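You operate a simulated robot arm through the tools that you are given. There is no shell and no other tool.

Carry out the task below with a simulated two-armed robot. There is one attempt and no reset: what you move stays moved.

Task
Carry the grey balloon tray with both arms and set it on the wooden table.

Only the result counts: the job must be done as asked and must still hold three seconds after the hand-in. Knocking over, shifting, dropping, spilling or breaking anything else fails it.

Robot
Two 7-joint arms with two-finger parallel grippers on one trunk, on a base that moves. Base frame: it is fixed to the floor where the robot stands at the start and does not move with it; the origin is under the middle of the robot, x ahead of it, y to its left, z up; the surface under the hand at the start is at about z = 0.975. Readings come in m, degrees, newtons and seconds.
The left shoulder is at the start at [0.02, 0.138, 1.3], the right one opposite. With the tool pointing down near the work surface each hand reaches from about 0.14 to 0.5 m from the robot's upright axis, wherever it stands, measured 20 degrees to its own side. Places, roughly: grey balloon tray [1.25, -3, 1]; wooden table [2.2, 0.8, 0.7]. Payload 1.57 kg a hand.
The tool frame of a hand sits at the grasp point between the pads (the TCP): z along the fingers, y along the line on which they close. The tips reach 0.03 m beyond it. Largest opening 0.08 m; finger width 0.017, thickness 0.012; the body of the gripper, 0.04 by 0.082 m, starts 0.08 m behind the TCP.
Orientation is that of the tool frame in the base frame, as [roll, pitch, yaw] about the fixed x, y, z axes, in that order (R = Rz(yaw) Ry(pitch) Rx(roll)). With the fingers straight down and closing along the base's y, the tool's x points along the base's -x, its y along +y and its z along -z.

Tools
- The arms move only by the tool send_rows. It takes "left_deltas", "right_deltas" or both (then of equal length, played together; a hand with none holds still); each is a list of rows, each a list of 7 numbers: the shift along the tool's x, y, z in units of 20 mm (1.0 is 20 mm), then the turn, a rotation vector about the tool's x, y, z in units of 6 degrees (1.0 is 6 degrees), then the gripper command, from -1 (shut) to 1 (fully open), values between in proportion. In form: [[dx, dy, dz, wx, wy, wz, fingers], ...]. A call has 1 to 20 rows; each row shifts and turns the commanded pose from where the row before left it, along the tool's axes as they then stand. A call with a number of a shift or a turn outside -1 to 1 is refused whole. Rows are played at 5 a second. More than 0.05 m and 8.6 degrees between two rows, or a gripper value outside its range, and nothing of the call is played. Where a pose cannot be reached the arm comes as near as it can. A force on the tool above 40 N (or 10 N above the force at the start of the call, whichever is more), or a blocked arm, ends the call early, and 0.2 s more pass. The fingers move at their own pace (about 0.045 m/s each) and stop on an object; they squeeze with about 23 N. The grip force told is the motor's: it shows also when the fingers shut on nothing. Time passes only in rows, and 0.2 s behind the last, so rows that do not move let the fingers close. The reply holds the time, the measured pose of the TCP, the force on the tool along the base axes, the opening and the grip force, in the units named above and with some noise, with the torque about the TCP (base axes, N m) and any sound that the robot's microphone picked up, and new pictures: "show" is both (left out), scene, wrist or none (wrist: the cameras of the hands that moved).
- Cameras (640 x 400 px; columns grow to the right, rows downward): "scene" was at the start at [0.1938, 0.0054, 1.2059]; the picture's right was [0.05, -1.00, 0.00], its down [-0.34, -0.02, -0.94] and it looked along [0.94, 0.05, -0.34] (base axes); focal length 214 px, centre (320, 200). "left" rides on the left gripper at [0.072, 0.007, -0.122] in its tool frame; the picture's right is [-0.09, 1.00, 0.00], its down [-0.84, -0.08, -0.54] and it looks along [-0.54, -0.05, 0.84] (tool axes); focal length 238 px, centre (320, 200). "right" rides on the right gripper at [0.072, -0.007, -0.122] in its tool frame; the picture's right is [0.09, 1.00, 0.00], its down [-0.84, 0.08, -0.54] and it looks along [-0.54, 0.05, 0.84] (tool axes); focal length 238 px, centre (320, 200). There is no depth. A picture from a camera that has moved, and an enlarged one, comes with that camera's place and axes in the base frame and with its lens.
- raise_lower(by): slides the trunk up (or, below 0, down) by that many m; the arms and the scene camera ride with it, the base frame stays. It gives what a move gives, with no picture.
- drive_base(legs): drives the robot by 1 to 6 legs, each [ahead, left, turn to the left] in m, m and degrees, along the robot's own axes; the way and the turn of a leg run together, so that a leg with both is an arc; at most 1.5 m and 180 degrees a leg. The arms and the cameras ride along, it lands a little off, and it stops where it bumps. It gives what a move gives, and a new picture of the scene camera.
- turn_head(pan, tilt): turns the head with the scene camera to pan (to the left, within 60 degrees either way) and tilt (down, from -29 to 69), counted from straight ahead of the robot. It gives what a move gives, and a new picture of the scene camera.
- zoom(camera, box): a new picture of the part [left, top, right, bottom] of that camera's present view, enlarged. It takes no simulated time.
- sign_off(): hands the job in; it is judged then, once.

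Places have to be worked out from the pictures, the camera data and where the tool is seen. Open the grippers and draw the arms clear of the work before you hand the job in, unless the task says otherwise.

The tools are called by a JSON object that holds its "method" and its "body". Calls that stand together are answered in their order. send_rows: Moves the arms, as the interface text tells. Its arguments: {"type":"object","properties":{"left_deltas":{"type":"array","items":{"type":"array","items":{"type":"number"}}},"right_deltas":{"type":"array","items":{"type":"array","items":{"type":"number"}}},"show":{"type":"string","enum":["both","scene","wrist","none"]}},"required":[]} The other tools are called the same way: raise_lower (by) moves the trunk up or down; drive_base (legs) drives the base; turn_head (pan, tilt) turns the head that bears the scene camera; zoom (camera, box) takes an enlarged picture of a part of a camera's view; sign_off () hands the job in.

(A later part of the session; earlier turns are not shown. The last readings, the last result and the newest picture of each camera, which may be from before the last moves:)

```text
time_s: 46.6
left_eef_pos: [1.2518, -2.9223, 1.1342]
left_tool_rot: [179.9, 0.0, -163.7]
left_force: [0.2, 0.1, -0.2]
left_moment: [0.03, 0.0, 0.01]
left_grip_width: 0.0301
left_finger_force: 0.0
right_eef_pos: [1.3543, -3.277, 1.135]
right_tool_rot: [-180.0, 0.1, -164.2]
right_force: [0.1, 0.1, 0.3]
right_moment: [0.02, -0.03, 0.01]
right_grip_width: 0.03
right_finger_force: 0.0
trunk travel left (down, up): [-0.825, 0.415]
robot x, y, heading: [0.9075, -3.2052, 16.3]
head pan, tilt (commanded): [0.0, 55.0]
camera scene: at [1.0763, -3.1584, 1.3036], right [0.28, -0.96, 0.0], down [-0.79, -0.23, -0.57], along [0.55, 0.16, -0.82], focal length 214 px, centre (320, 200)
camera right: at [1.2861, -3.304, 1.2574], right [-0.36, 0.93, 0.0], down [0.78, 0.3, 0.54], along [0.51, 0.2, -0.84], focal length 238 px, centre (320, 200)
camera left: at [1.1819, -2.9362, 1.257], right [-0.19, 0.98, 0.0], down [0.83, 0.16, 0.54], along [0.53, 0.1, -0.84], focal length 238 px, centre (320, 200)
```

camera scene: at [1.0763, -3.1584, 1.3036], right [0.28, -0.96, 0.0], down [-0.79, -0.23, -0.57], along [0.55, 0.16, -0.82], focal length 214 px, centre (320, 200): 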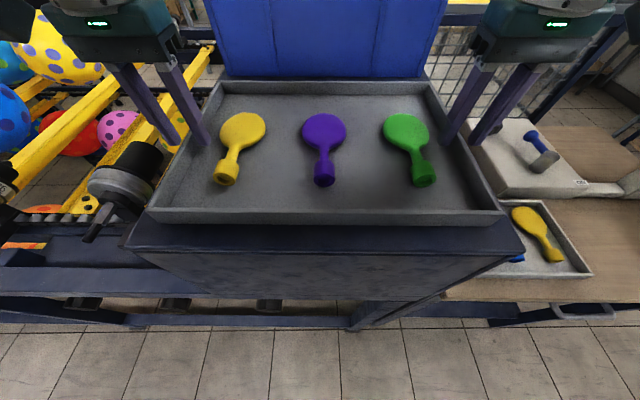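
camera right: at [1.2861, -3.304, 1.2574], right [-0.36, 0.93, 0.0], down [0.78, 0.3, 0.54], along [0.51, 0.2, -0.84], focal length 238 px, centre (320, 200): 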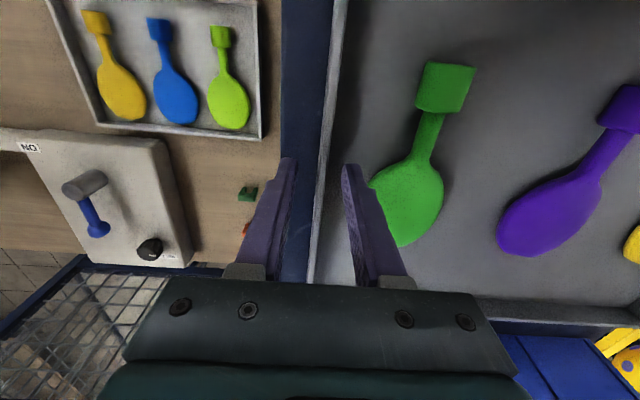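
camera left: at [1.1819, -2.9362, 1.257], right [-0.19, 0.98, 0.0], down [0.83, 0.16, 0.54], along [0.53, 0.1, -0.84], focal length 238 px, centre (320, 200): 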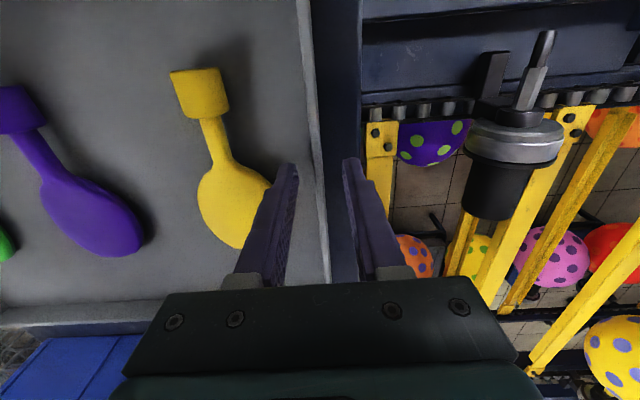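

No contact yet, tips at about z = 1.105. I go down another 8 mm in 2 mm rows, watching the force.

{"method": "send_rows", "body": {"left_deltas": [[0, 0, 0.1, 0, 0, 0, -0.25], [0, 0, 0.1, 0, 0, 0, -0.25], [0, 0, 0.1, 0, 0, 0, -0.25], [0, 0, 0.1, 0, 0, 0, -0.25]], "right_deltas": [[0, 0, 0.1, 0, 0, 0, -0.25], [0, 0, 0.1, 0, 0, 0, -0.25], [0, 0, 0.1, 0, 0, 0, -0.25], [0, 0, 0.1, 0, 0, 0, -0.25]], "show": "both"}}

{"method": "zoom", "body": {"camera": "scene", "box": [140, 60, 300, 160]}}

{"method": "zoom", "body": {"camera": "scene", "box": [380, 60, 540, 160]}}

```text
time_s: 47.6
left_eef_pos: [1.2518, -2.9232, 1.127]
left_tool_rot: [179.9, -0.1, -163.6]
left_force: [0.3, 0.3, 0.1]
left_moment: [0.01, -0.01, 0.02]
left_grip_width: 0.03
left_finger_force: 0.1
right_eef_pos: [1.3528, -3.2767, 1.1269]
right_tool_rot: [-179.9, 0.1, -164.2]
right_force: [0.2, 1.0, -0.3]
right_moment: [-0.02, 0.01, 0.0]
right_grip_width: 0.0298
right_finger_force: 0.1
trunk travel left (down, up): [-0.825, 0.415]
robot x, y, heading: [0.9128, -3.2076, 16.2]
head pan, tilt (commanded): [0.0, 55.0]
camera scene: at [1.0763, -3.1584, 1.3036], right [0.28, -0.96, 0.0], down [-0.79, -0.23, -0.57], along [0.55, 0.16, -0.82], focal length 214 px, centre (320, 200)
camera right: at [1.2861, -3.3037, 1.2495], right [-0.36, 0.93, 0.0], down [0.78, 0.3, 0.54], along [0.51, 0.19, -0.84], focal length 238 px, centre (320, 200)
camera left: at [1.182, -2.9365, 1.2493], right [-0.19, 0.98, 0.0], down [0.83, 0.16, 0.54], along [0.53, 0.1, -0.84], focal length 238 px, centre (320, 200)
```

scene: 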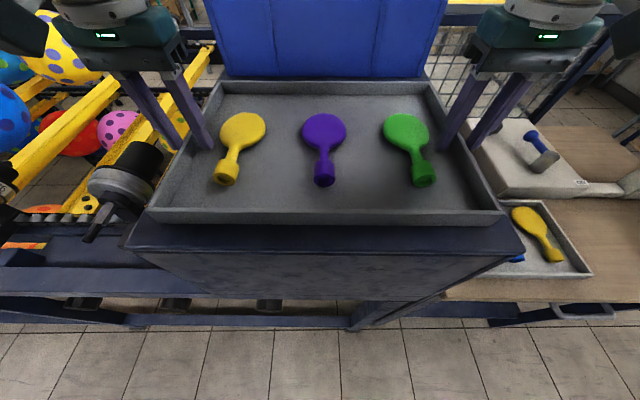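
right: 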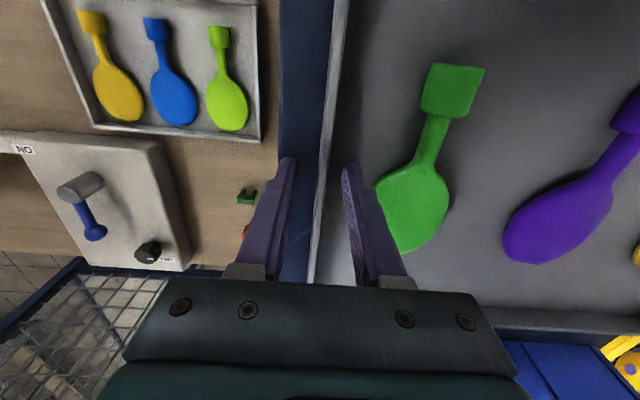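
left: 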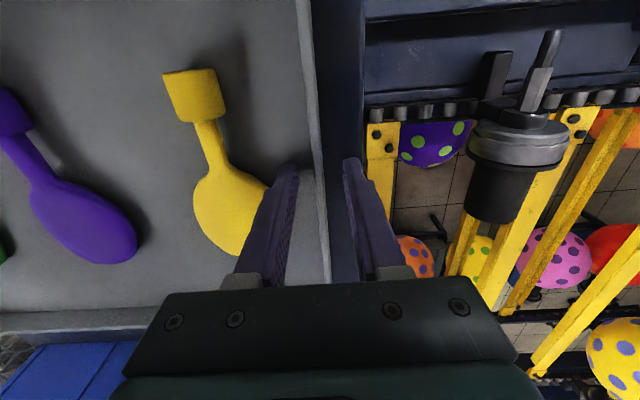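

```text
4.00 times, centred on (220, 110) of scene
camera zoom: at [1.0763, -3.1584, 1.3036], right [0.28, -0.96, 0.0], down [-0.79, -0.23, -0.57], along [0.55, 0.16, -0.82], focal length 858 px, centre (720, 560)
```

zoom: 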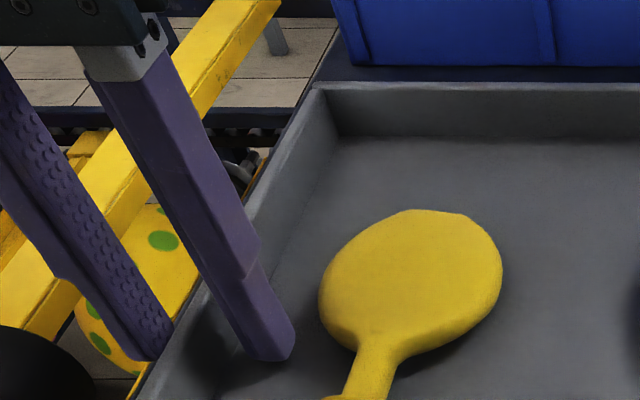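

```text
4.00 times, centred on (460, 110) of scene
camera zoom: at [1.0763, -3.1584, 1.3036], right [0.28, -0.96, 0.0], down [-0.79, -0.23, -0.57], along [0.55, 0.16, -0.82], focal length 858 px, centre (-240, 560)
```

zoom: 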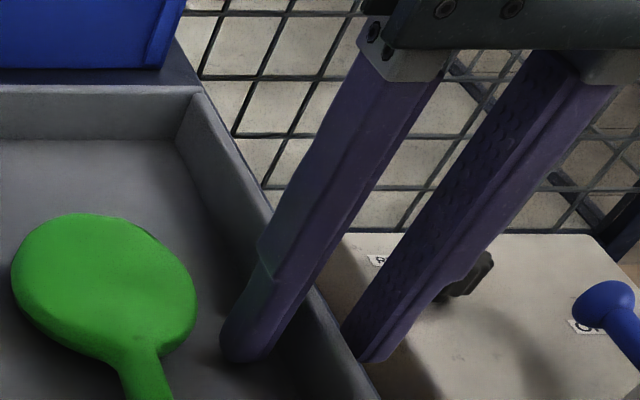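

Fingers overlap the rim by about 18 mm with no contact force. I go 3 mm lower and close both grippers on the walls.

{"method": "send_rows", "body": {"left_deltas": [[0, 0, 0.08, 0, 0, 0, -0.25], [0, 0, 0.08, 0, 0, 0, -0.25], [0, 0, 0, 0, 0, 0, -1], [0, 0, 0, 0, 0, 0, -1], [0, 0, 0, 0, 0, 0, -1], [0, 0, 0, 0, 0, 0, -1], [0, 0, 0, 0, 0, 0, -1]], "right_deltas": [[0, 0, 0.08, 0, 0, 0, -0.25], [0, 0, 0.08, 0, 0, 0, -0.25], [0, 0, 0, 0, 0, 0, -1], [0, 0, 0, 0, 0, 0, -1], [0, 0, 0, 0, 0, 0, -1], [0, 0, 0, 0, 0, 0, -1], [0, 0, 0, 0, 0, 0, -1]], "show": "both"}}

```text
time_s: 49.2
left_eef_pos: [1.2526, -2.924, 1.1253]
left_tool_rot: [-179.8, -0.1, -163.8]
left_force: [-1.3, -8.6, 8.4]
left_moment: [-0.07, -0.28, -0.3]
left_grip_width: 0.0057
left_finger_force: 23.1
right_eef_pos: [1.3542, -3.2749, 1.1242]
right_tool_rot: [179.8, 0.2, -164.1]
right_force: [-4.0, 9.0, 14.7]
right_moment: [0.22, -0.25, -0.15]
right_grip_width: 0.0059
right_finger_force: 23.2
trunk travel left (down, up): [-0.825, 0.415]
robot x, y, heading: [0.9054, -3.2059, 16.1]
head pan, tilt (commanded): [0.0, 55.0]
camera scene: at [1.0769, -3.1582, 1.3039], right [0.28, -0.96, 0.0], down [-0.79, -0.23, -0.57], along [0.55, 0.16, -0.82], focal length 214 px, centre (320, 200)
camera right: at [1.287, -3.303, 1.2474], right [-0.36, 0.93, 0.0], down [0.78, 0.3, 0.55], along [0.51, 0.2, -0.84], focal length 238 px, centre (320, 200)
camera left: at [1.1829, -2.937, 1.2469], right [-0.19, 0.98, 0.0], down [0.83, 0.16, 0.54], along [0.53, 0.1, -0.84], focal length 238 px, centre (320, 200)
```

scene: 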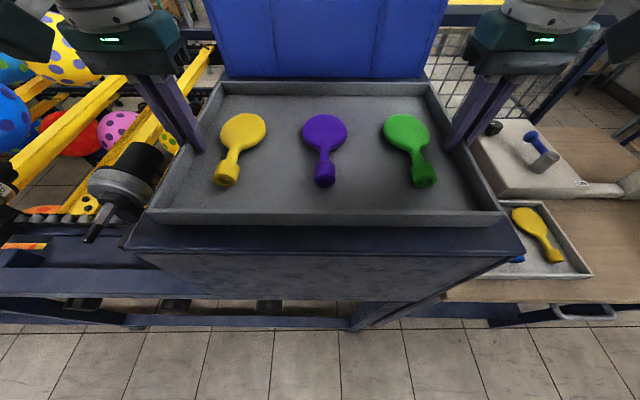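
right: 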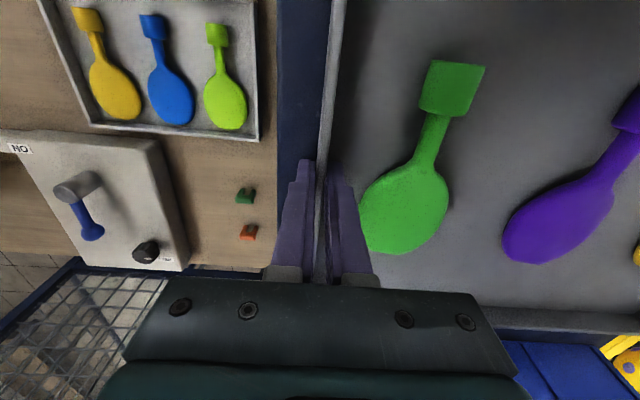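
left: 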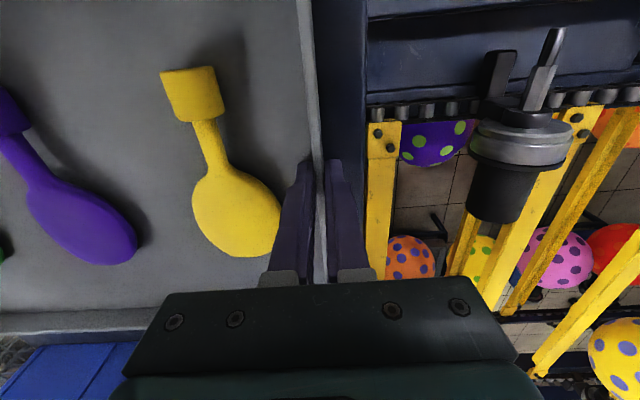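

Both grippers hold the wall (width 5.8 mm, 23 N). I relieve the small sideways strain by 1 mm and lift 12 mm with both hands together to check the hold.

{"method": "send_rows", "body": {"left_deltas": [[0, -0.05, -0.1, 0, 0, 0, -1], [0, 0, -0.1, 0, 0, 0, -1], [0, 0, -0.1, 0, 0, 0, -1], [0, 0, -0.15, 0, 0, 0, -1], [0, 0, -0.15, 0, 0, 0, -1], [0, 0, 0, 0, 0, 0, -1]], "right_deltas": [[0, 0.05, -0.1, 0, 0, 0, -1], [0, 0, -0.1, 0, 0, 0, -1], [0, 0, -0.1, 0, 0, 0, -1], [0, 0, -0.15, 0, 0, 0, -1], [0, 0, -0.15, 0, 0, 0, -1], [0, 0, 0, 0, 0, 0, -1]], "show": "scene"}}

```text
time_s: 50.6
left_eef_pos: [1.2505, -2.9246, 1.137]
left_tool_rot: [180.0, -0.2, -163.7]
left_force: [-0.9, -6.3, -2.2]
left_moment: [-0.21, 0.38, -0.37]
left_grip_width: 0.0057
left_finger_force: 22.6
right_eef_pos: [1.3529, -3.2761, 1.1354]
right_tool_rot: [-179.8, 0.0, -164.2]
right_force: [-0.1, 6.1, -1.4]
right_moment: [0.3, -0.33, -0.19]
right_grip_width: 0.006
right_finger_force: 23.2
trunk travel left (down, up): [-0.825, 0.415]
robot x, y, heading: [0.9134, -3.2069, 16.2]
head pan, tilt (commanded): [0.0, 55.0]
camera scene: at [1.0761, -3.1585, 1.3035], right [0.28, -0.96, 0.0], down [-0.79, -0.23, -0.57], along [0.55, 0.16, -0.82], focal length 214 px, centre (320, 200)
```

scene: 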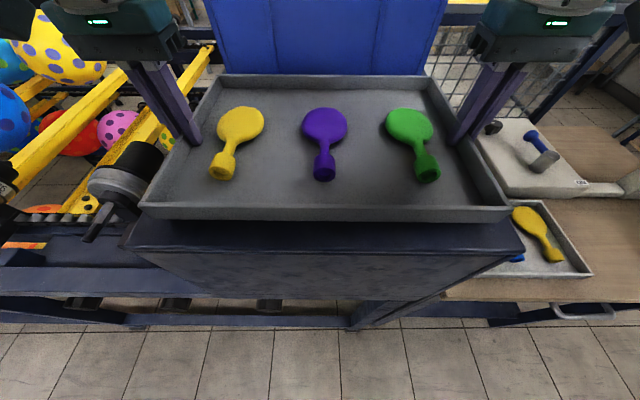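

The tray is lifted level with the balloons in it; the load is only about 4 N in all. I raise the trunk by 5 cm for clearance, then back away from the box.

{"method": "raise_lower", "body": {"by": 0.05}}

{"method": "drive_base", "body": {"legs": [[-0.3, 0, 0]]}}

```text
time_s: 51.5
left_eef_pos: [1.2518, -2.9237, 1.1867]
left_tool_rot: [180.0, -0.1, -163.7]
left_force: [-0.7, -4.8, -1.6]
left_moment: [-0.08, 0.05, -0.38]
left_grip_width: 0.0058
left_finger_force: 23.6
right_eef_pos: [1.3518, -3.2753, 1.1862]
right_tool_rot: [-179.9, 0.0, -164.1]
right_force: [0.2, 5.3, -2.0]
right_moment: [0.17, 0.02, -0.14]
right_grip_width: 0.0058
right_finger_force: 22.6
trunk travel left (down, up): [-0.875, 0.365]
robot x, y, heading: [0.9059, -3.2077, 16.3]
head pan, tilt (commanded): [0.0, 55.0]
```

```text
time_s: 53.5
left_eef_pos: [0.9642, -3.0077, 1.1859]
left_tool_rot: [180.0, 0.0, -163.6]
left_force: [-1.3, -3.1, -2.1]
left_moment: [0.0, -0.14, -0.36]
left_grip_width: 0.0057
left_finger_force: 22.9
right_eef_pos: [1.0649, -3.3584, 1.1858]
right_tool_rot: [180.0, 0.1, -164.1]
right_force: [1.8, 2.9, -2.2]
right_moment: [0.06, 0.23, -0.17]
right_grip_width: 0.0057
right_finger_force: 22.9
trunk travel left (down, up): [-0.875, 0.365]
robot x, y, heading: [0.6244, -3.2899, 16.3]
head pan, tilt (commanded): [0.0, 55.0]
camera scene: at [0.789, -3.2417, 1.3535], right [0.28, -0.96, 0.0], down [-0.79, -0.23, -0.57], along [0.55, 0.16, -0.82], focal length 214 px, centre (320, 200)
```

scene: 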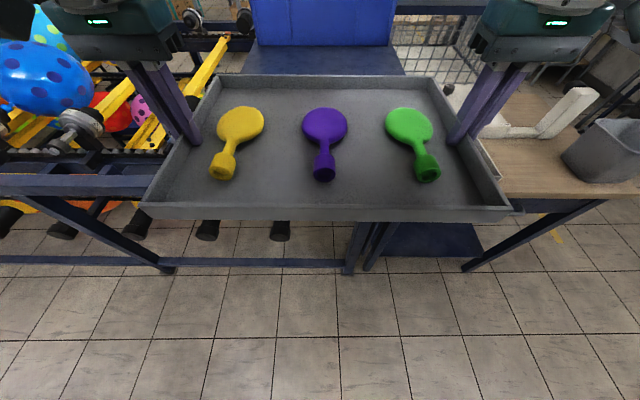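

The tray comes along cleanly. I back further away and raise the trunk for a better view and clearance over the furniture.

{"method": "drive_base", "body": {"legs": [[-0.35, 0, 0]]}}

{"method": "raise_lower", "body": {"by": 0.3}}

{"method": "turn_head", "body": {"pan": -45, "tilt": 25}}

```text
time_s: 55.8
left_eef_pos: [0.63, -3.1047, 1.1859]
left_tool_rot: [180.0, -0.1, -163.7]
left_force: [-0.9, -0.8, -3.3]
left_moment: [-0.05, 0.21, -0.37]
left_grip_width: 0.0058
left_finger_force: 22.9
right_eef_pos: [0.7306, -3.4555, 1.1864]
right_tool_rot: [-179.9, 0.1, -164.3]
right_force: [0.2, -0.6, -2.1]
right_moment: [0.14, -0.13, -0.13]
right_grip_width: 0.0059
right_finger_force: 23.0
trunk travel left (down, up): [-0.875, 0.365]
robot x, y, heading: [0.2885, -3.3873, 15.9]
head pan, tilt (commanded): [0.0, 55.0]
camera scene: at [0.4536, -3.339, 1.3535], right [0.28, -0.96, 0.0], down [-0.79, -0.23, -0.57], along [0.55, 0.16, -0.82], focal length 214 px, centre (320, 200)
```

scene: 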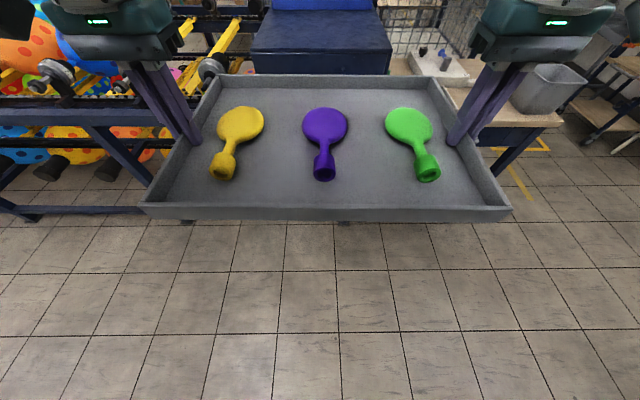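

```text
time_s: 58.8
left_eef_pos: [0.6285, -3.1041, 1.4877]
left_tool_rot: [179.9, -0.1, -163.7]
left_force: [-1.0, -1.2, -2.1]
left_moment: [-0.05, 0.21, -0.32]
left_grip_width: 0.0056
left_finger_force: 23.1
right_eef_pos: [0.7313, -3.4558, 1.4855]
right_tool_rot: [-179.8, 0.1, -164.1]
right_force: [2.3, 1.3, -1.4]
right_moment: [0.09, -0.14, -0.12]
right_grip_width: 0.0057
right_finger_force: 23.1
trunk travel left (down, up): [-1.175, 0.065]
robot x, y, heading: [0.2894, -3.386, 16.2]
head pan, tilt (commanded): [0.0, 55.0]
```

```text
time_s: 59.9
left_eef_pos: [0.6284, -3.1044, 1.4863]
left_tool_rot: [-180.0, -0.1, -163.7]
left_force: [-1.5, -1.0, -2.0]
left_moment: [-0.01, 0.1, -0.35]
left_grip_width: 0.0057
left_finger_force: 23.1
right_eef_pos: [0.7297, -3.4575, 1.4867]
right_tool_rot: [180.0, 0.2, -164.3]
right_force: [1.1, 0.3, -1.8]
right_moment: [0.05, -0.05, -0.12]
right_grip_width: 0.0054
right_finger_force: 22.9
trunk travel left (down, up): [-1.175, 0.065]
robot x, y, heading: [0.2894, -3.3883, 16.2]
head pan, tilt (commanded): [-45.0, 25.0]
camera scene: at [0.4651, -3.4034, 1.6975], right [-0.48, -0.88, 0.0], down [-0.37, 0.2, -0.91], along [0.79, -0.44, -0.42], focal length 214 px, centre (320, 200)
```

scene: 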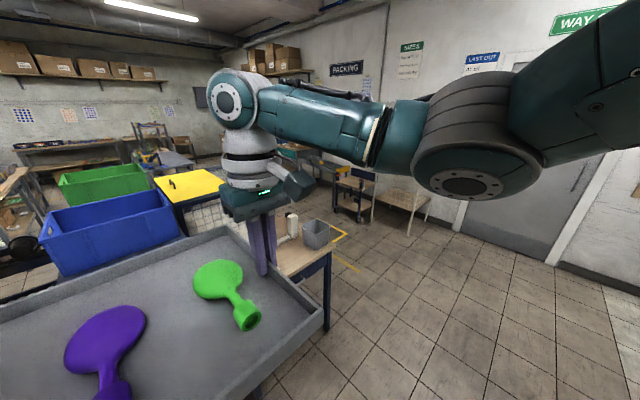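

From several views I estimate the bench and cage end about 1.0 m to my right, and carts along the wall begin about 2.5 m to my right, so there is a 1.5 m wide passage. I strafe right by 1.7 m to line up with it.

{"method": "drive_base", "body": {"legs": [[0, -1.5, 0], [0, -0.2, 0]]}}

{"method": "turn_head", "body": {"pan": 0, "tilt": 25}}

```text
time_s: 68.6
left_eef_pos: [1.0939, -4.7495, 1.4847]
left_tool_rot: [180.0, -0.2, -164.6]
left_force: [-1.8, -0.3, -2.0]
left_moment: [0.02, 0.07, -0.39]
left_grip_width: 0.0057
left_finger_force: 23.4
right_eef_pos: [1.1913, -5.1034, 1.4861]
right_tool_rot: [-180.0, 0.1, -165.1]
right_force: [0.3, 0.8, -0.7]
right_moment: [0.06, 0.02, -0.16]
right_grip_width: 0.0058
right_finger_force: 22.7
trunk travel left (down, up): [-1.175, 0.065]
robot x, y, heading: [0.7437, -5.0257, 15.2]
head pan, tilt (commanded): [-45.0, 25.0]
camera scene: at [0.9258, -5.0469, 1.6975], right [-0.5, -0.87, 0.0], down [-0.37, 0.21, -0.91], along [0.79, -0.45, -0.42], focal length 214 px, centre (320, 200)
```

scene: 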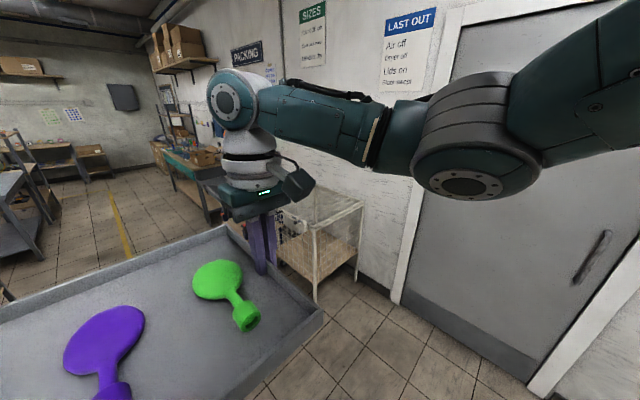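

```text
time_s: 69.7
left_eef_pos: [1.0944, -4.7497, 1.4867]
left_tool_rot: [-180.0, -0.3, -164.5]
left_force: [-1.4, -0.1, -2.0]
left_moment: [0.0, -0.01, -0.36]
left_grip_width: 0.0057
left_finger_force: 23.3
right_eef_pos: [1.1899, -5.1035, 1.4858]
right_tool_rot: [-180.0, 0.1, -165.1]
right_force: [1.4, 0.7, -2.3]
right_moment: [0.03, 0.11, -0.14]
right_grip_width: 0.006
right_finger_force: 23.0
trunk travel left (down, up): [-1.175, 0.065]
robot x, y, heading: [0.7497, -5.0306, 15.2]
head pan, tilt (commanded): [0.0, 25.0]
camera scene: at [0.9347, -4.977, 1.6975], right [0.26, -0.96, 0.0], down [-0.41, -0.11, -0.91], along [0.87, 0.24, -0.42], focal length 214 px, centre (320, 200)
```

scene: 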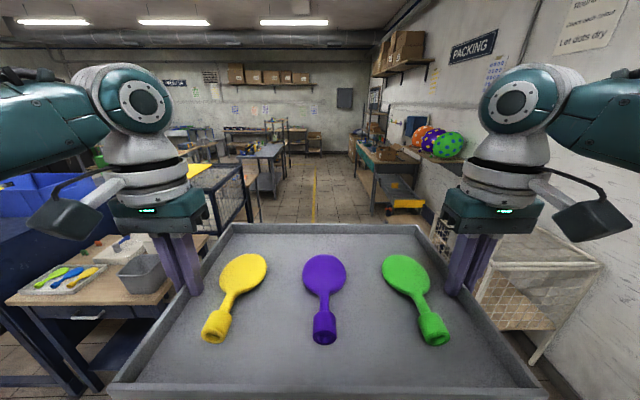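

The passage straight ahead is clear, with the yellow floor tape in the middle. I zoom in to place the cage, metal tables and teal table more exactly before driving ahead.

{"method": "zoom", "body": {"camera": "scene", "box": [180, 110, 468, 290]}}

```text
2.22 times, centred on (324, 200) of scene
camera zoom: at [0.9347, -4.977, 1.6975], right [0.26, -0.96, 0.0], down [-0.41, -0.11, -0.91], along [0.87, 0.24, -0.42], focal length 477 px, centre (311, 200)
```

zoom: 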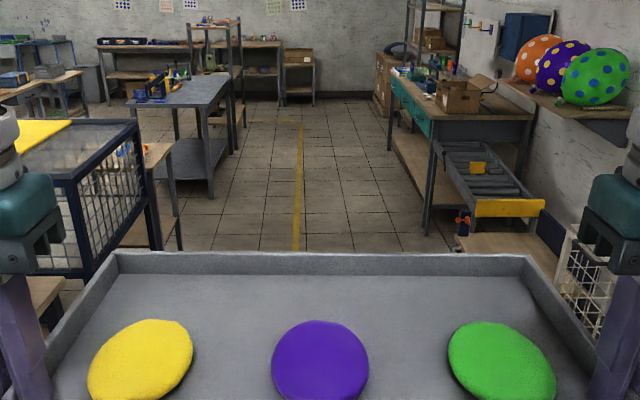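

The passage ahead is clear for several metres. I drive 1.5 m ahead along it and then look left past the cage.

{"method": "drive_base", "body": {"legs": [[1.5, 0, 1]]}}

{"method": "turn_head", "body": {"pan": 45, "tilt": 25}}

```text
time_s: 77.2
left_eef_pos: [2.5555, -4.3437, 1.4855]
left_tool_rot: [180.0, -0.2, -164.2]
left_force: [-2.0, -0.4, -1.9]
left_moment: [-0.01, 0.07, -0.34]
left_grip_width: 0.0058
left_finger_force: 23.2
right_eef_pos: [2.6529, -4.6953, 1.4868]
right_tool_rot: [179.9, 0.0, -164.7]
right_force: [1.5, 0.2, -2.3]
right_moment: [0.1, -0.02, -0.09]
right_grip_width: 0.0059
right_finger_force: 23.1
trunk travel left (down, up): [-1.175, 0.065]
robot x, y, heading: [2.2105, -4.6227, 15.6]
head pan, tilt (commanded): [0.0, 25.0]
camera scene: at [2.3968, -4.5709, 1.6975], right [0.27, -0.96, 0.0], down [-0.41, -0.11, -0.91], along [0.87, 0.24, -0.42], focal length 214 px, centre (320, 200)
```

scene: 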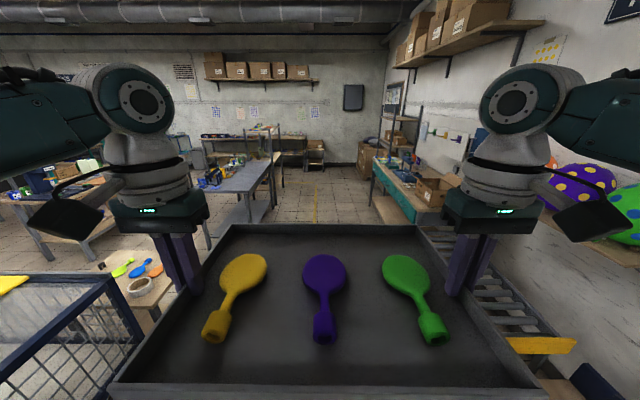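

```text
time_s: 78.3
left_eef_pos: [2.554, -4.3424, 1.4862]
left_tool_rot: [-180.0, -0.3, -164.2]
left_force: [-0.8, -0.5, -2.8]
left_moment: [0.0, -0.03, -0.35]
left_grip_width: 0.0058
left_finger_force: 23.1
right_eef_pos: [2.653, -4.6969, 1.4854]
right_tool_rot: [180.0, 0.1, -164.7]
right_force: [1.6, -0.3, -0.8]
right_moment: [0.02, 0.14, -0.12]
right_grip_width: 0.0055
right_finger_force: 22.9
trunk travel left (down, up): [-1.175, 0.065]
robot x, y, heading: [2.2116, -4.6224, 15.5]
head pan, tilt (commanded): [45.0, 25.0]
camera scene: at [2.3533, -4.5155, 1.6975], right [0.87, -0.49, 0.0], down [-0.21, -0.37, -0.91], along [0.44, 0.79, -0.42], focal length 214 px, centre (320, 200)
```

scene: 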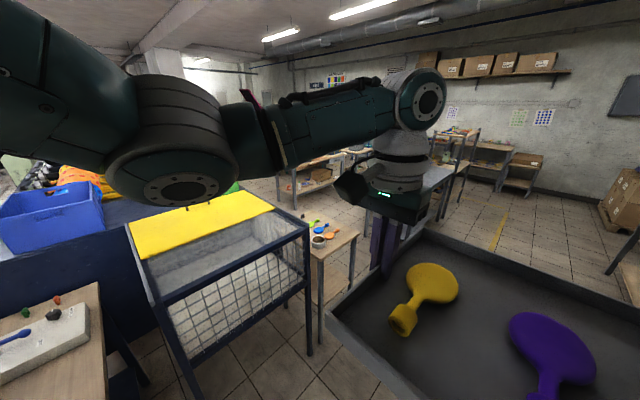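

A small wooden table with balloons stands right behind the cage; beyond it there is a gap before the grey metal table. I zoom both ways to measure that gap.

{"method": "turn_head", "body": {"pan": 20, "tilt": 25}}

{"method": "zoom", "body": {"camera": "scene", "box": [160, 110, 480, 310]}}

```text
time_s: 79.2
left_eef_pos: [2.5536, -4.3433, 1.4862]
left_tool_rot: [-180.0, -0.2, -164.3]
left_force: [-1.0, 0.1, -2.3]
left_moment: [-0.03, 0.14, -0.37]
left_grip_width: 0.0056
left_finger_force: 23.2
right_eef_pos: [2.6537, -4.6952, 1.4862]
right_tool_rot: [179.9, 0.1, -164.6]
right_force: [1.9, -0.3, -1.4]
right_moment: [0.05, -0.07, -0.16]
right_grip_width: 0.0057
right_finger_force: 22.8
trunk travel left (down, up): [-1.175, 0.065]
robot x, y, heading: [2.21, -4.6245, 15.6]
head pan, tilt (commanded): [20.0, 25.0]
camera scene: at [2.3829, -4.542, 1.6975], right [0.58, -0.81, 0.0], down [-0.34, -0.25, -0.91], along [0.74, 0.53, -0.42], focal length 214 px, centre (320, 200)
```

scene: 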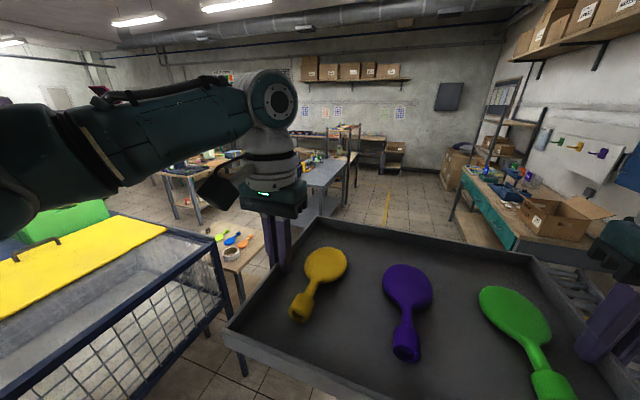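

```text
2.00 times, centred on (320, 210) of scene
camera zoom: at [2.3829, -4.542, 1.6975], right [0.58, -0.81, 0.0], down [-0.34, -0.25, -0.91], along [0.74, 0.53, -0.42], focal length 429 px, centre (320, 180)
```

zoom: 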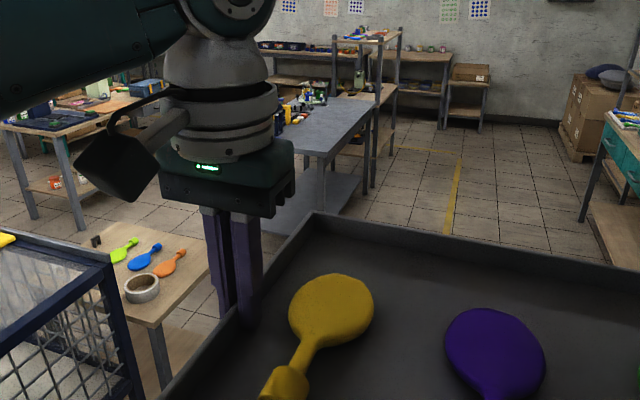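

The gap between the small wooden table (ends about 1.3 m ahead) and the grey metal table (starts about 2.3 m ahead) is about 1 m wide. I drive 1.8 m ahead to be level with it.

{"method": "drive_base", "body": {"legs": [[1.5, 0.05, 0], [0.3, 0, 0]]}}

{"method": "turn_head", "body": {"pan": 60, "tilt": 30}}

```text
refused: leg 1 is longer than a leg can be; nothing moved
```

```text
time_s: 80.3
left_eef_pos: [2.555, -4.3433, 1.4853]
left_tool_rot: [179.9, -0.3, -164.2]
left_force: [-1.3, 0.3, -2.6]
left_moment: [-0.01, 0.15, -0.36]
left_grip_width: 0.0058
left_finger_force: 23.0
right_eef_pos: [2.652, -4.6962, 1.486]
right_tool_rot: [-180.0, 0.1, -164.6]
right_force: [1.2, 0.4, -1.3]
right_moment: [0.1, -0.08, -0.13]
right_grip_width: 0.0057
right_finger_force: 23.1
trunk travel left (down, up): [-1.175, 0.065]
robot x, y, heading: [2.2147, -4.6218, 15.7]
head pan, tilt (commanded): [60.0, 30.0]
camera scene: at [2.3306, -4.5082, 1.6896], right [0.97, -0.25, 0.0], down [-0.12, -0.48, -0.87], along [0.21, 0.84, -0.5], focal length 214 px, centre (320, 200)
```

scene: 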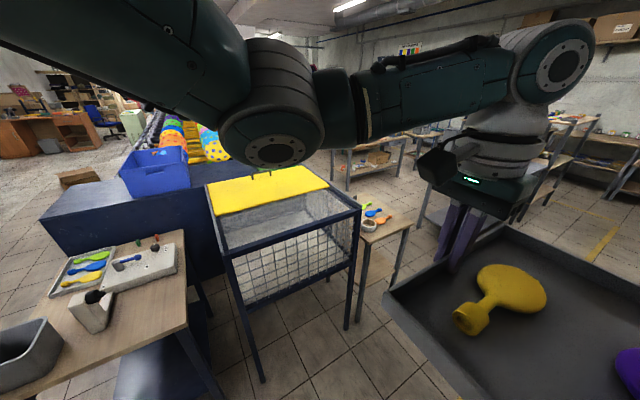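

The leg was a hair too long; I split it into shorter ones and drive ahead into the crossing.

{"method": "drive_base", "body": {"legs": [[1.1, 0.05, 0], [0.7, 0, 0]]}}

{"method": "turn_head", "body": {"pan": 60, "tilt": 30}}

```text
time_s: 89.3
left_eef_pos: [4.2687, -3.8147, 1.4856]
left_tool_rot: [-179.9, -0.3, -164.2]
left_force: [-2.2, -1.1, -1.6]
left_moment: [0.01, 0.03, -0.34]
left_grip_width: 0.0056
left_finger_force: 23.0
right_eef_pos: [4.3663, -4.166, 1.4854]
right_tool_rot: [180.0, 0.1, -164.7]
right_force: [1.5, 0.3, -1.6]
right_moment: [0.03, 0.04, -0.08]
right_grip_width: 0.0057
right_finger_force: 22.5
trunk travel left (down, up): [-1.175, 0.065]
robot x, y, heading: [3.9257, -4.0936, 15.8]
head pan, tilt (commanded): [60.0, 30.0]
camera scene: at [4.0433, -3.9793, 1.6895], right [0.97, -0.25, 0.0], down [-0.12, -0.48, -0.87], along [0.21, 0.84, -0.5], focal length 214 px, centre (320, 200)
```

scene: 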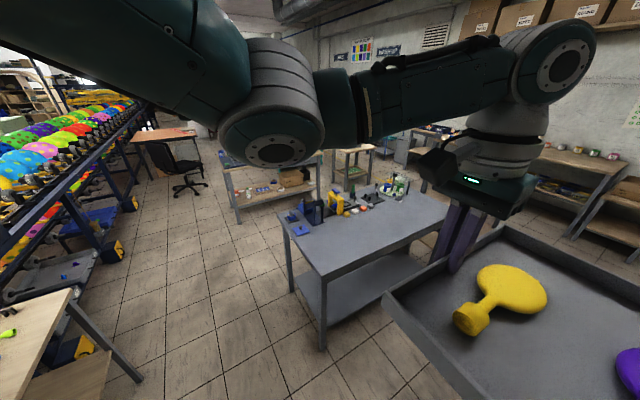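

```text
time_s: 90.0
left_eef_pos: [4.2671, -3.814, 1.4858]
left_tool_rot: [179.9, -0.2, -164.1]
left_force: [-1.2, -0.1, -2.4]
left_moment: [0.04, -0.13, -0.36]
left_grip_width: 0.0057
left_finger_force: 22.9
right_eef_pos: [4.3662, -4.1655, 1.4853]
right_tool_rot: [-180.0, 0.2, -164.7]
right_force: [1.5, 0.4, -1.3]
right_moment: [0.01, 0.2, -0.11]
right_grip_width: 0.0057
right_finger_force: 23.3
trunk travel left (down, up): [-1.175, 0.065]
robot x, y, heading: [3.9232, -4.0938, 15.4]
head pan, tilt (commanded): [60.0, 30.0]
camera scene: at [4.0433, -3.9793, 1.6895], right [0.97, -0.25, 0.0], down [-0.12, -0.48, -0.87], along [0.21, 0.84, -0.5], focal length 214 px, centre (320, 200)
```

scene: 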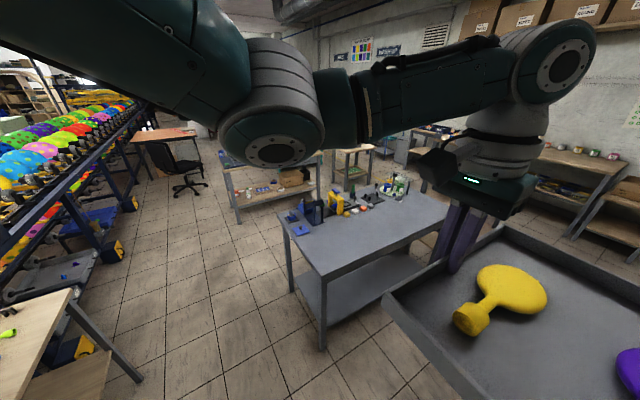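

The aisle behind the conveyor is visible now: the wooden table is at its far end with a black office chair in front of it. I zoom in on that area.

{"method": "zoom", "body": {"camera": "scene", "box": [96, 100, 256, 200]}}

{"method": "zoom", "body": {"camera": "scene", "box": [0, 100, 480, 400]}}

```text
4.00 times, centred on (176, 150) of scene
camera zoom: at [4.0433, -3.9793, 1.6895], right [0.97, -0.25, 0.0], down [-0.12, -0.48, -0.87], along [0.21, 0.84, -0.5], focal length 858 px, centre (896, 400)
```

zoom: 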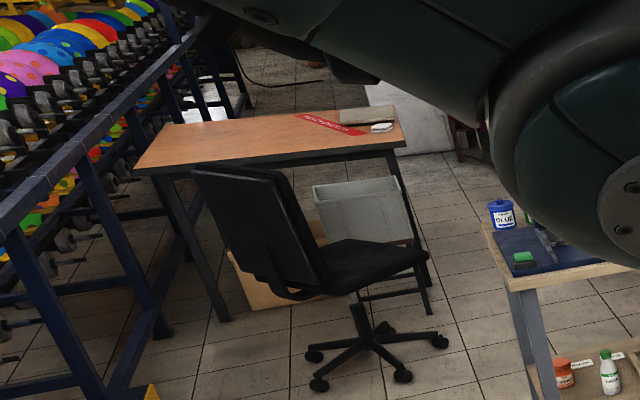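

```text
1.33 times, centred on (240, 250) of scene
camera zoom: at [4.0433, -3.9793, 1.6895], right [0.97, -0.25, 0.0], down [-0.12, -0.48, -0.87], along [0.21, 0.84, -0.5], focal length 286 px, centre (427, 133)
```

zoom: 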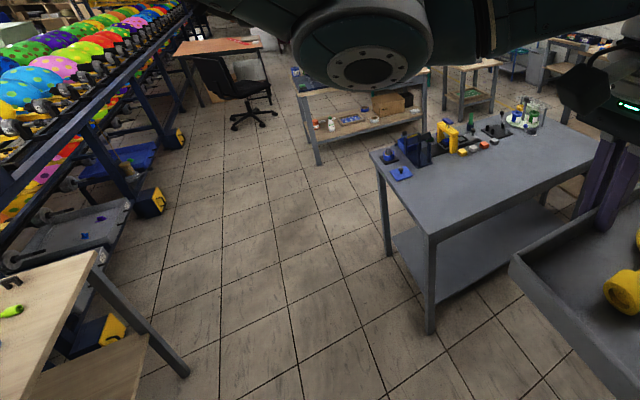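

The chair stands in the middle in front of the table's near side, and a ruler, cloth and small items lie on the table's far-right part. I turn left in place to face down the aisle and look again.

{"method": "drive_base", "body": {"legs": [[0, 0, 90]]}}

{"method": "turn_head", "body": {"pan": 0, "tilt": 20}}

```text
time_s: 94.2
left_eef_pos: [3.6464, -3.7486, 1.4862]
left_tool_rot: [-180.0, -0.1, -74.6]
left_force: [0.6, -0.7, -2.4]
left_moment: [0.37, 0.12, -0.36]
left_grip_width: 0.0058
left_finger_force: 22.7
right_eef_pos: [4.0005, -3.6527, 1.4849]
right_tool_rot: [179.9, 0.0, -75.0]
right_force: [-0.1, 1.2, -1.0]
right_moment: [-0.43, -0.05, -0.1]
right_grip_width: 0.0056
right_finger_force: 22.8
trunk travel left (down, up): [-1.175, 0.065]
robot x, y, heading: [3.9217, -4.0974, 105.1]
head pan, tilt (commanded): [60.0, 30.0]
camera scene: at [3.811, -3.9747, 1.6895], right [0.25, 0.97, 0.0], down [0.48, -0.13, -0.87], along [-0.84, 0.22, -0.5], focal length 214 px, centre (320, 200)
```

scene: 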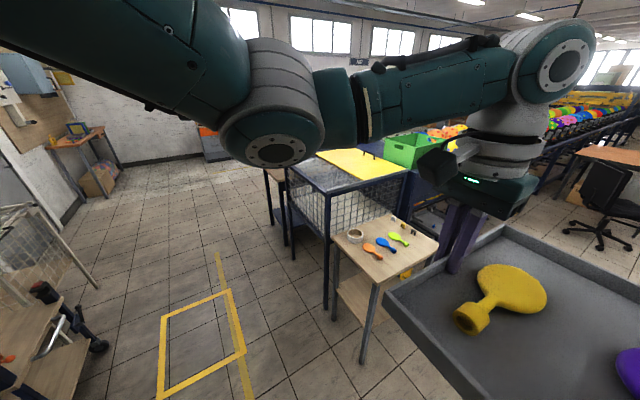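

```text
time_s: 95.5
left_eef_pos: [3.6458, -3.7483, 1.4856]
left_tool_rot: [-179.9, -0.3, -74.7]
left_force: [0.6, -0.5, -1.8]
left_moment: [-0.05, -0.03, -0.37]
left_grip_width: 0.0057
left_finger_force: 23.0
right_eef_pos: [3.9987, -3.6528, 1.4849]
right_tool_rot: [-180.0, 0.1, -75.1]
right_force: [-1.1, 0.7, -2.4]
right_moment: [-0.09, 0.04, -0.12]
right_grip_width: 0.0058
right_finger_force: 23.4
trunk travel left (down, up): [-1.175, 0.065]
robot x, y, heading: [3.9253, -4.1004, 105.4]
head pan, tilt (commanded): [0.0, 20.0]
camera scene: at [3.8738, -3.9078, 1.7056], right [0.96, 0.26, 0.0], down [0.09, -0.33, -0.94], along [-0.25, 0.91, -0.34], focal length 214 px, centre (320, 200)
```

scene: 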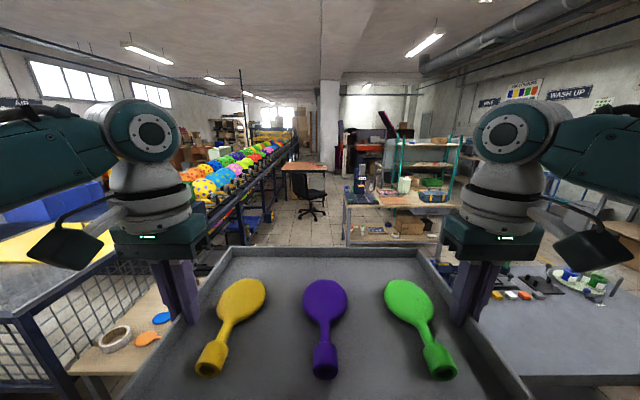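

Now I look straight down the aisle. I zoom on the wooden table and the chair.

{"method": "zoom", "body": {"camera": "scene", "box": [240, 140, 400, 240]}}

{"method": "zoom", "body": {"camera": "scene", "box": [200, 110, 488, 290]}}

```text
4.00 times, centred on (320, 190) of scene
camera zoom: at [3.8738, -3.9078, 1.7056], right [0.96, 0.26, 0.0], down [0.09, -0.33, -0.94], along [-0.25, 0.91, -0.34], focal length 858 px, centre (320, 240)
```

zoom: 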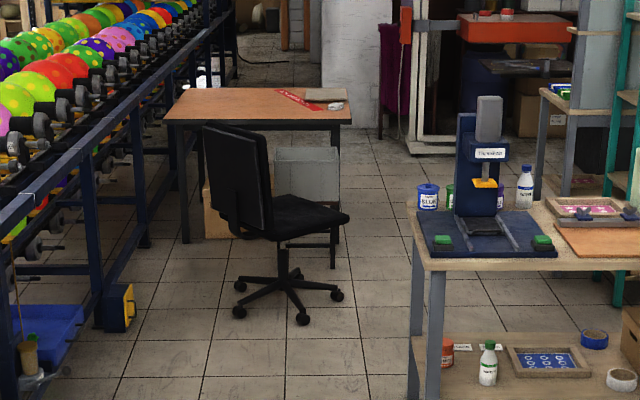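

```text
2.22 times, centred on (344, 200) of scene
camera zoom: at [3.8738, -3.9078, 1.7056], right [0.96, 0.26, 0.0], down [0.09, -0.33, -0.94], along [-0.25, 0.91, -0.34], focal length 477 px, centre (267, 200)
```

zoom: 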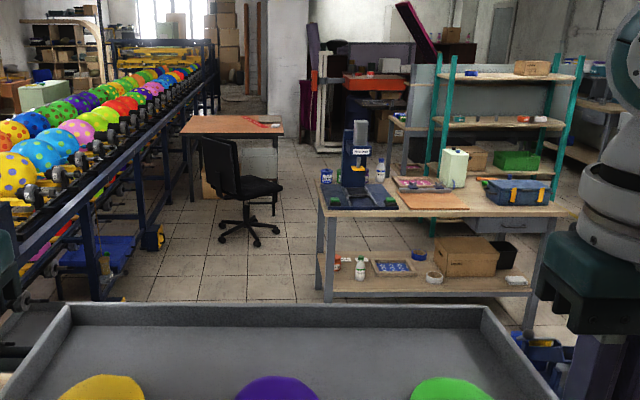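

The aisle is clear as far as the chair; the press table juts in on the right. I drive ahead 2.2 m, shifting left a bit to stay in the middle, then look at the table closely.

{"method": "drive_base", "body": {"legs": [[1.3, 0.02, 0], [0.8, 0.2, 0]]}}

{"method": "turn_head", "body": {"pan": 0, "tilt": 20}}

{"method": "zoom", "body": {"camera": "scene", "box": [200, 110, 456, 270]}}

```text
time_s: 106.0
left_eef_pos: [2.8846, -1.7741, 1.4858]
left_tool_rot: [-180.0, -0.2, -75.2]
left_force: [-0.2, -1.6, -1.7]
left_moment: [0.0, 0.01, -0.33]
left_grip_width: 0.0055
left_finger_force: 23.2
right_eef_pos: [3.2371, -1.6811, 1.485]
right_tool_rot: [180.0, 0.2, -75.5]
right_force: [0.5, 1.1, -1.1]
right_moment: [-0.08, 0.09, -0.1]
right_grip_width: 0.0056
right_finger_force: 23.1
trunk travel left (down, up): [-1.175, 0.065]
robot x, y, heading: [3.1578, -2.1248, 105.0]
head pan, tilt (commanded): [0.0, 20.0]
camera scene: at [3.1107, -1.9346, 1.7056], right [0.97, 0.26, 0.0], down [0.09, -0.33, -0.94], along [-0.24, 0.91, -0.34], focal length 214 px, centre (320, 200)
```

scene: 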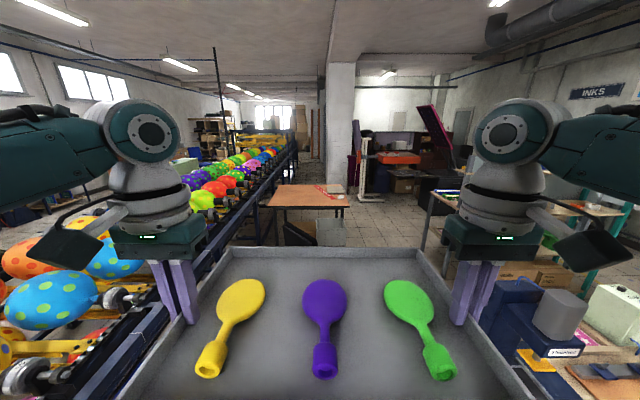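

```text
time_s: 106.6
left_eef_pos: [2.8835, -1.7737, 1.486]
left_tool_rot: [-179.9, -0.2, -75.0]
left_force: [-0.4, -1.4, -2.3]
left_moment: [0.17, 0.04, -0.34]
left_grip_width: 0.0058
left_finger_force: 23.3
right_eef_pos: [3.2369, -1.6805, 1.485]
right_tool_rot: [-179.9, 0.1, -75.5]
right_force: [-0.4, 1.6, -1.6]
right_moment: [-0.2, 0.02, -0.06]
right_grip_width: 0.0056
right_finger_force: 22.9
trunk travel left (down, up): [-1.175, 0.065]
robot x, y, heading: [3.1557, -2.12, 104.9]
head pan, tilt (commanded): [0.0, 20.0]
camera scene: at [3.1106, -1.9346, 1.7056], right [0.97, 0.26, 0.0], down [0.09, -0.33, -0.94], along [-0.24, 0.91, -0.34], focal length 214 px, centre (320, 200)
```

scene: 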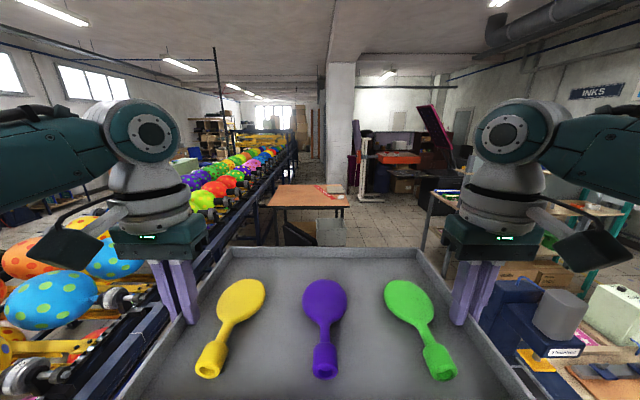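

```text
2.50 times, centred on (328, 190) of scene
camera zoom: at [3.1106, -1.9346, 1.7056], right [0.97, 0.26, 0.0], down [0.09, -0.33, -0.94], along [-0.24, 0.91, -0.34], focal length 536 px, centre (300, 225)
```

zoom: 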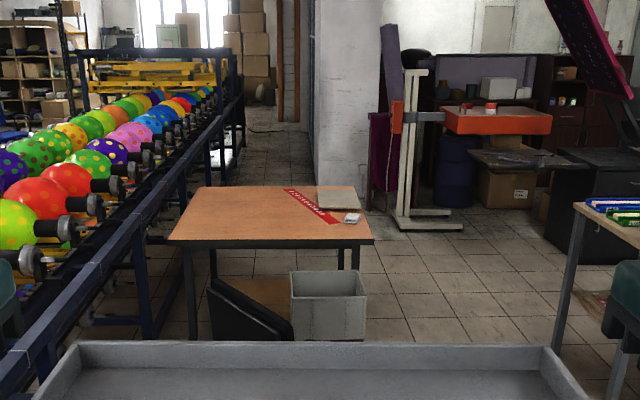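

The table's free area is its near-left half; the ruler, cloth and a small white item lie on the right half. I need to see the chair and the floor under the tray's shadow, so I turn right in place and look back left past the tray.

{"method": "drive_base", "body": {"legs": [[0, 0, -60]]}}

{"method": "turn_head", "body": {"pan": 60, "tilt": 30}}

{"method": "zoom", "body": {"camera": "scene", "box": [120, 130, 440, 330]}}

```text
time_s: 109.7
left_eef_pos: [3.3224, -1.7089, 1.4859]
left_tool_rot: [-180.0, -0.2, -135.0]
left_force: [-0.7, -1.1, -3.1]
left_moment: [-0.34, 0.36, -0.33]
left_grip_width: 0.0055
left_finger_force: 22.8
right_eef_pos: [3.5802, -1.9692, 1.4846]
right_tool_rot: [-179.9, 0.1, -135.6]
right_force: [1.3, 1.0, -1.9]
right_moment: [0.29, -0.23, -0.1]
right_grip_width: 0.0058
right_finger_force: 23.1
trunk travel left (down, up): [-1.175, 0.065]
robot x, y, heading: [3.159, -2.1219, 45.1]
head pan, tilt (commanded): [0.0, 20.0]
camera scene: at [3.2971, -1.9849, 1.7056], right [0.71, -0.71, 0.0], down [-0.24, -0.24, -0.94], along [0.67, 0.66, -0.34], focal length 214 px, centre (320, 200)
```

scene: 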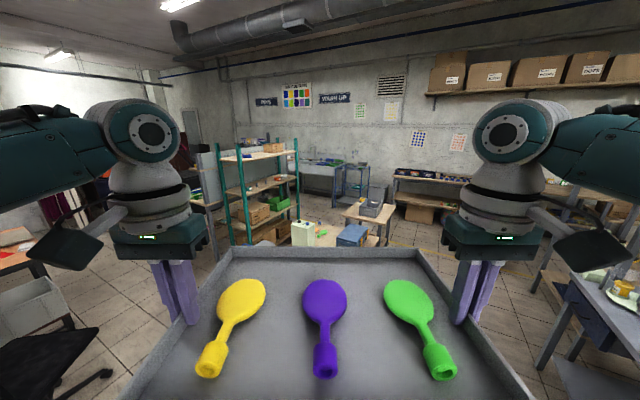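

```text
time_s: 111.0
left_eef_pos: [3.3231, -1.7096, 1.4851]
left_tool_rot: [-180.0, -0.2, -135.0]
left_force: [-0.5, -1.1, -2.0]
left_moment: [-0.02, -0.01, -0.3]
left_grip_width: 0.0059
left_finger_force: 23.4
right_eef_pos: [3.5805, -1.9696, 1.4847]
right_tool_rot: [180.0, 0.0, -135.6]
right_force: [0.8, 1.3, -2.3]
right_moment: [-0.02, 0.07, -0.09]
right_grip_width: 0.0056
right_finger_force: 22.7
trunk travel left (down, up): [-1.175, 0.065]
robot x, y, heading: [3.1583, -2.1206, 45.1]
head pan, tilt (commanded): [60.0, 30.0]
camera scene: at [3.2079, -1.9632, 1.6896], right [0.97, 0.26, 0.0], down [0.13, -0.48, -0.87], along [-0.22, 0.84, -0.5], focal length 214 px, centre (320, 200)
```

scene: 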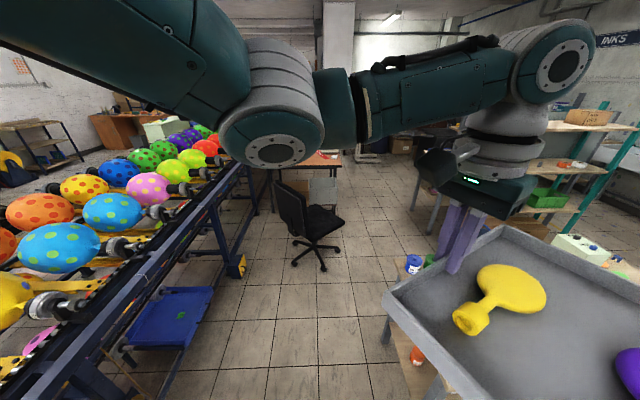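

```text
2.00 times, centred on (280, 230) of scene
camera zoom: at [3.2079, -1.9632, 1.6896], right [0.97, 0.26, 0.0], down [0.13, -0.48, -0.87], along [-0.22, 0.84, -0.5], focal length 429 px, centre (400, 140)
```

zoom: 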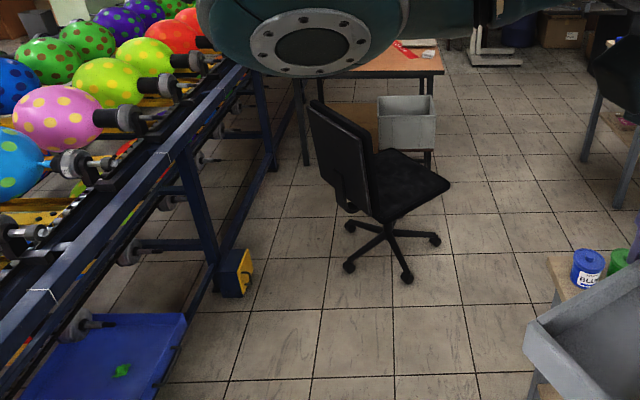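

The chair sits about 0.45 m in front of the table and is turned to the right; the clear space is on the table's right side. Before planning the stance I look steeply down to see how big my own base is.

{"method": "turn_head", "body": {"pan": 60, "tilt": 69}}

{"method": "turn_head", "body": {"pan": -30, "tilt": 69}}

```text
time_s: 112.0
left_eef_pos: [3.322, -1.7104, 1.485]
left_tool_rot: [180.0, -0.2, -135.0]
left_force: [-0.4, -1.1, -1.6]
left_moment: [-0.09, 0.11, -0.35]
left_grip_width: 0.0055
left_finger_force: 23.0
right_eef_pos: [3.5812, -1.969, 1.4868]
right_tool_rot: [-180.0, 0.1, -135.5]
right_force: [0.3, 1.0, -2.0]
right_moment: [0.07, -0.01, -0.1]
right_grip_width: 0.0056
right_finger_force: 22.9
trunk travel left (down, up): [-1.175, 0.065]
robot x, y, heading: [3.1599, -2.1223, 44.9]
head pan, tilt (commanded): [60.0, 68.8]
camera scene: at [3.2167, -1.9965, 1.6381], right [0.97, 0.26, 0.0], down [0.24, -0.9, -0.36], along [-0.09, 0.35, -0.93], focal length 214 px, centre (320, 200)
```

scene: 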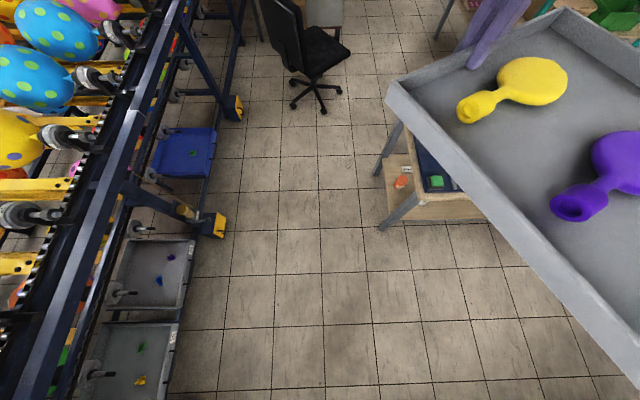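

```text
time_s: 113.7
left_eef_pos: [3.3238, -1.7095, 1.4859]
left_tool_rot: [180.0, -0.2, -135.0]
left_force: [-0.7, -0.9, -1.9]
left_moment: [-0.1, 0.08, -0.34]
left_grip_width: 0.0056
left_finger_force: 23.1
right_eef_pos: [3.58, -1.9699, 1.4858]
right_tool_rot: [-179.9, 0.1, -135.6]
right_force: [1.2, 0.8, -2.6]
right_moment: [0.1, -0.04, -0.1]
right_grip_width: 0.0056
right_finger_force: 23.3
trunk travel left (down, up): [-1.175, 0.065]
robot x, y, heading: [3.1607, -2.1208, 45.0]
head pan, tilt (commanded): [-30.0, 68.8]
camera scene: at [3.2851, -2.0363, 1.6381], right [0.26, -0.97, 0.0], down [-0.9, -0.24, -0.36], along [0.35, 0.09, -0.93], focal length 214 px, centre (320, 200)
```

scene: 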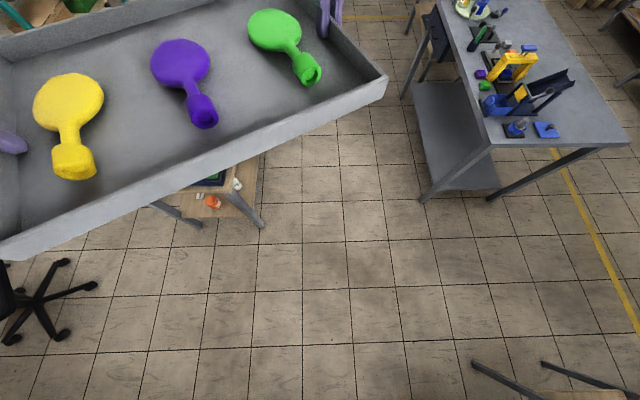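

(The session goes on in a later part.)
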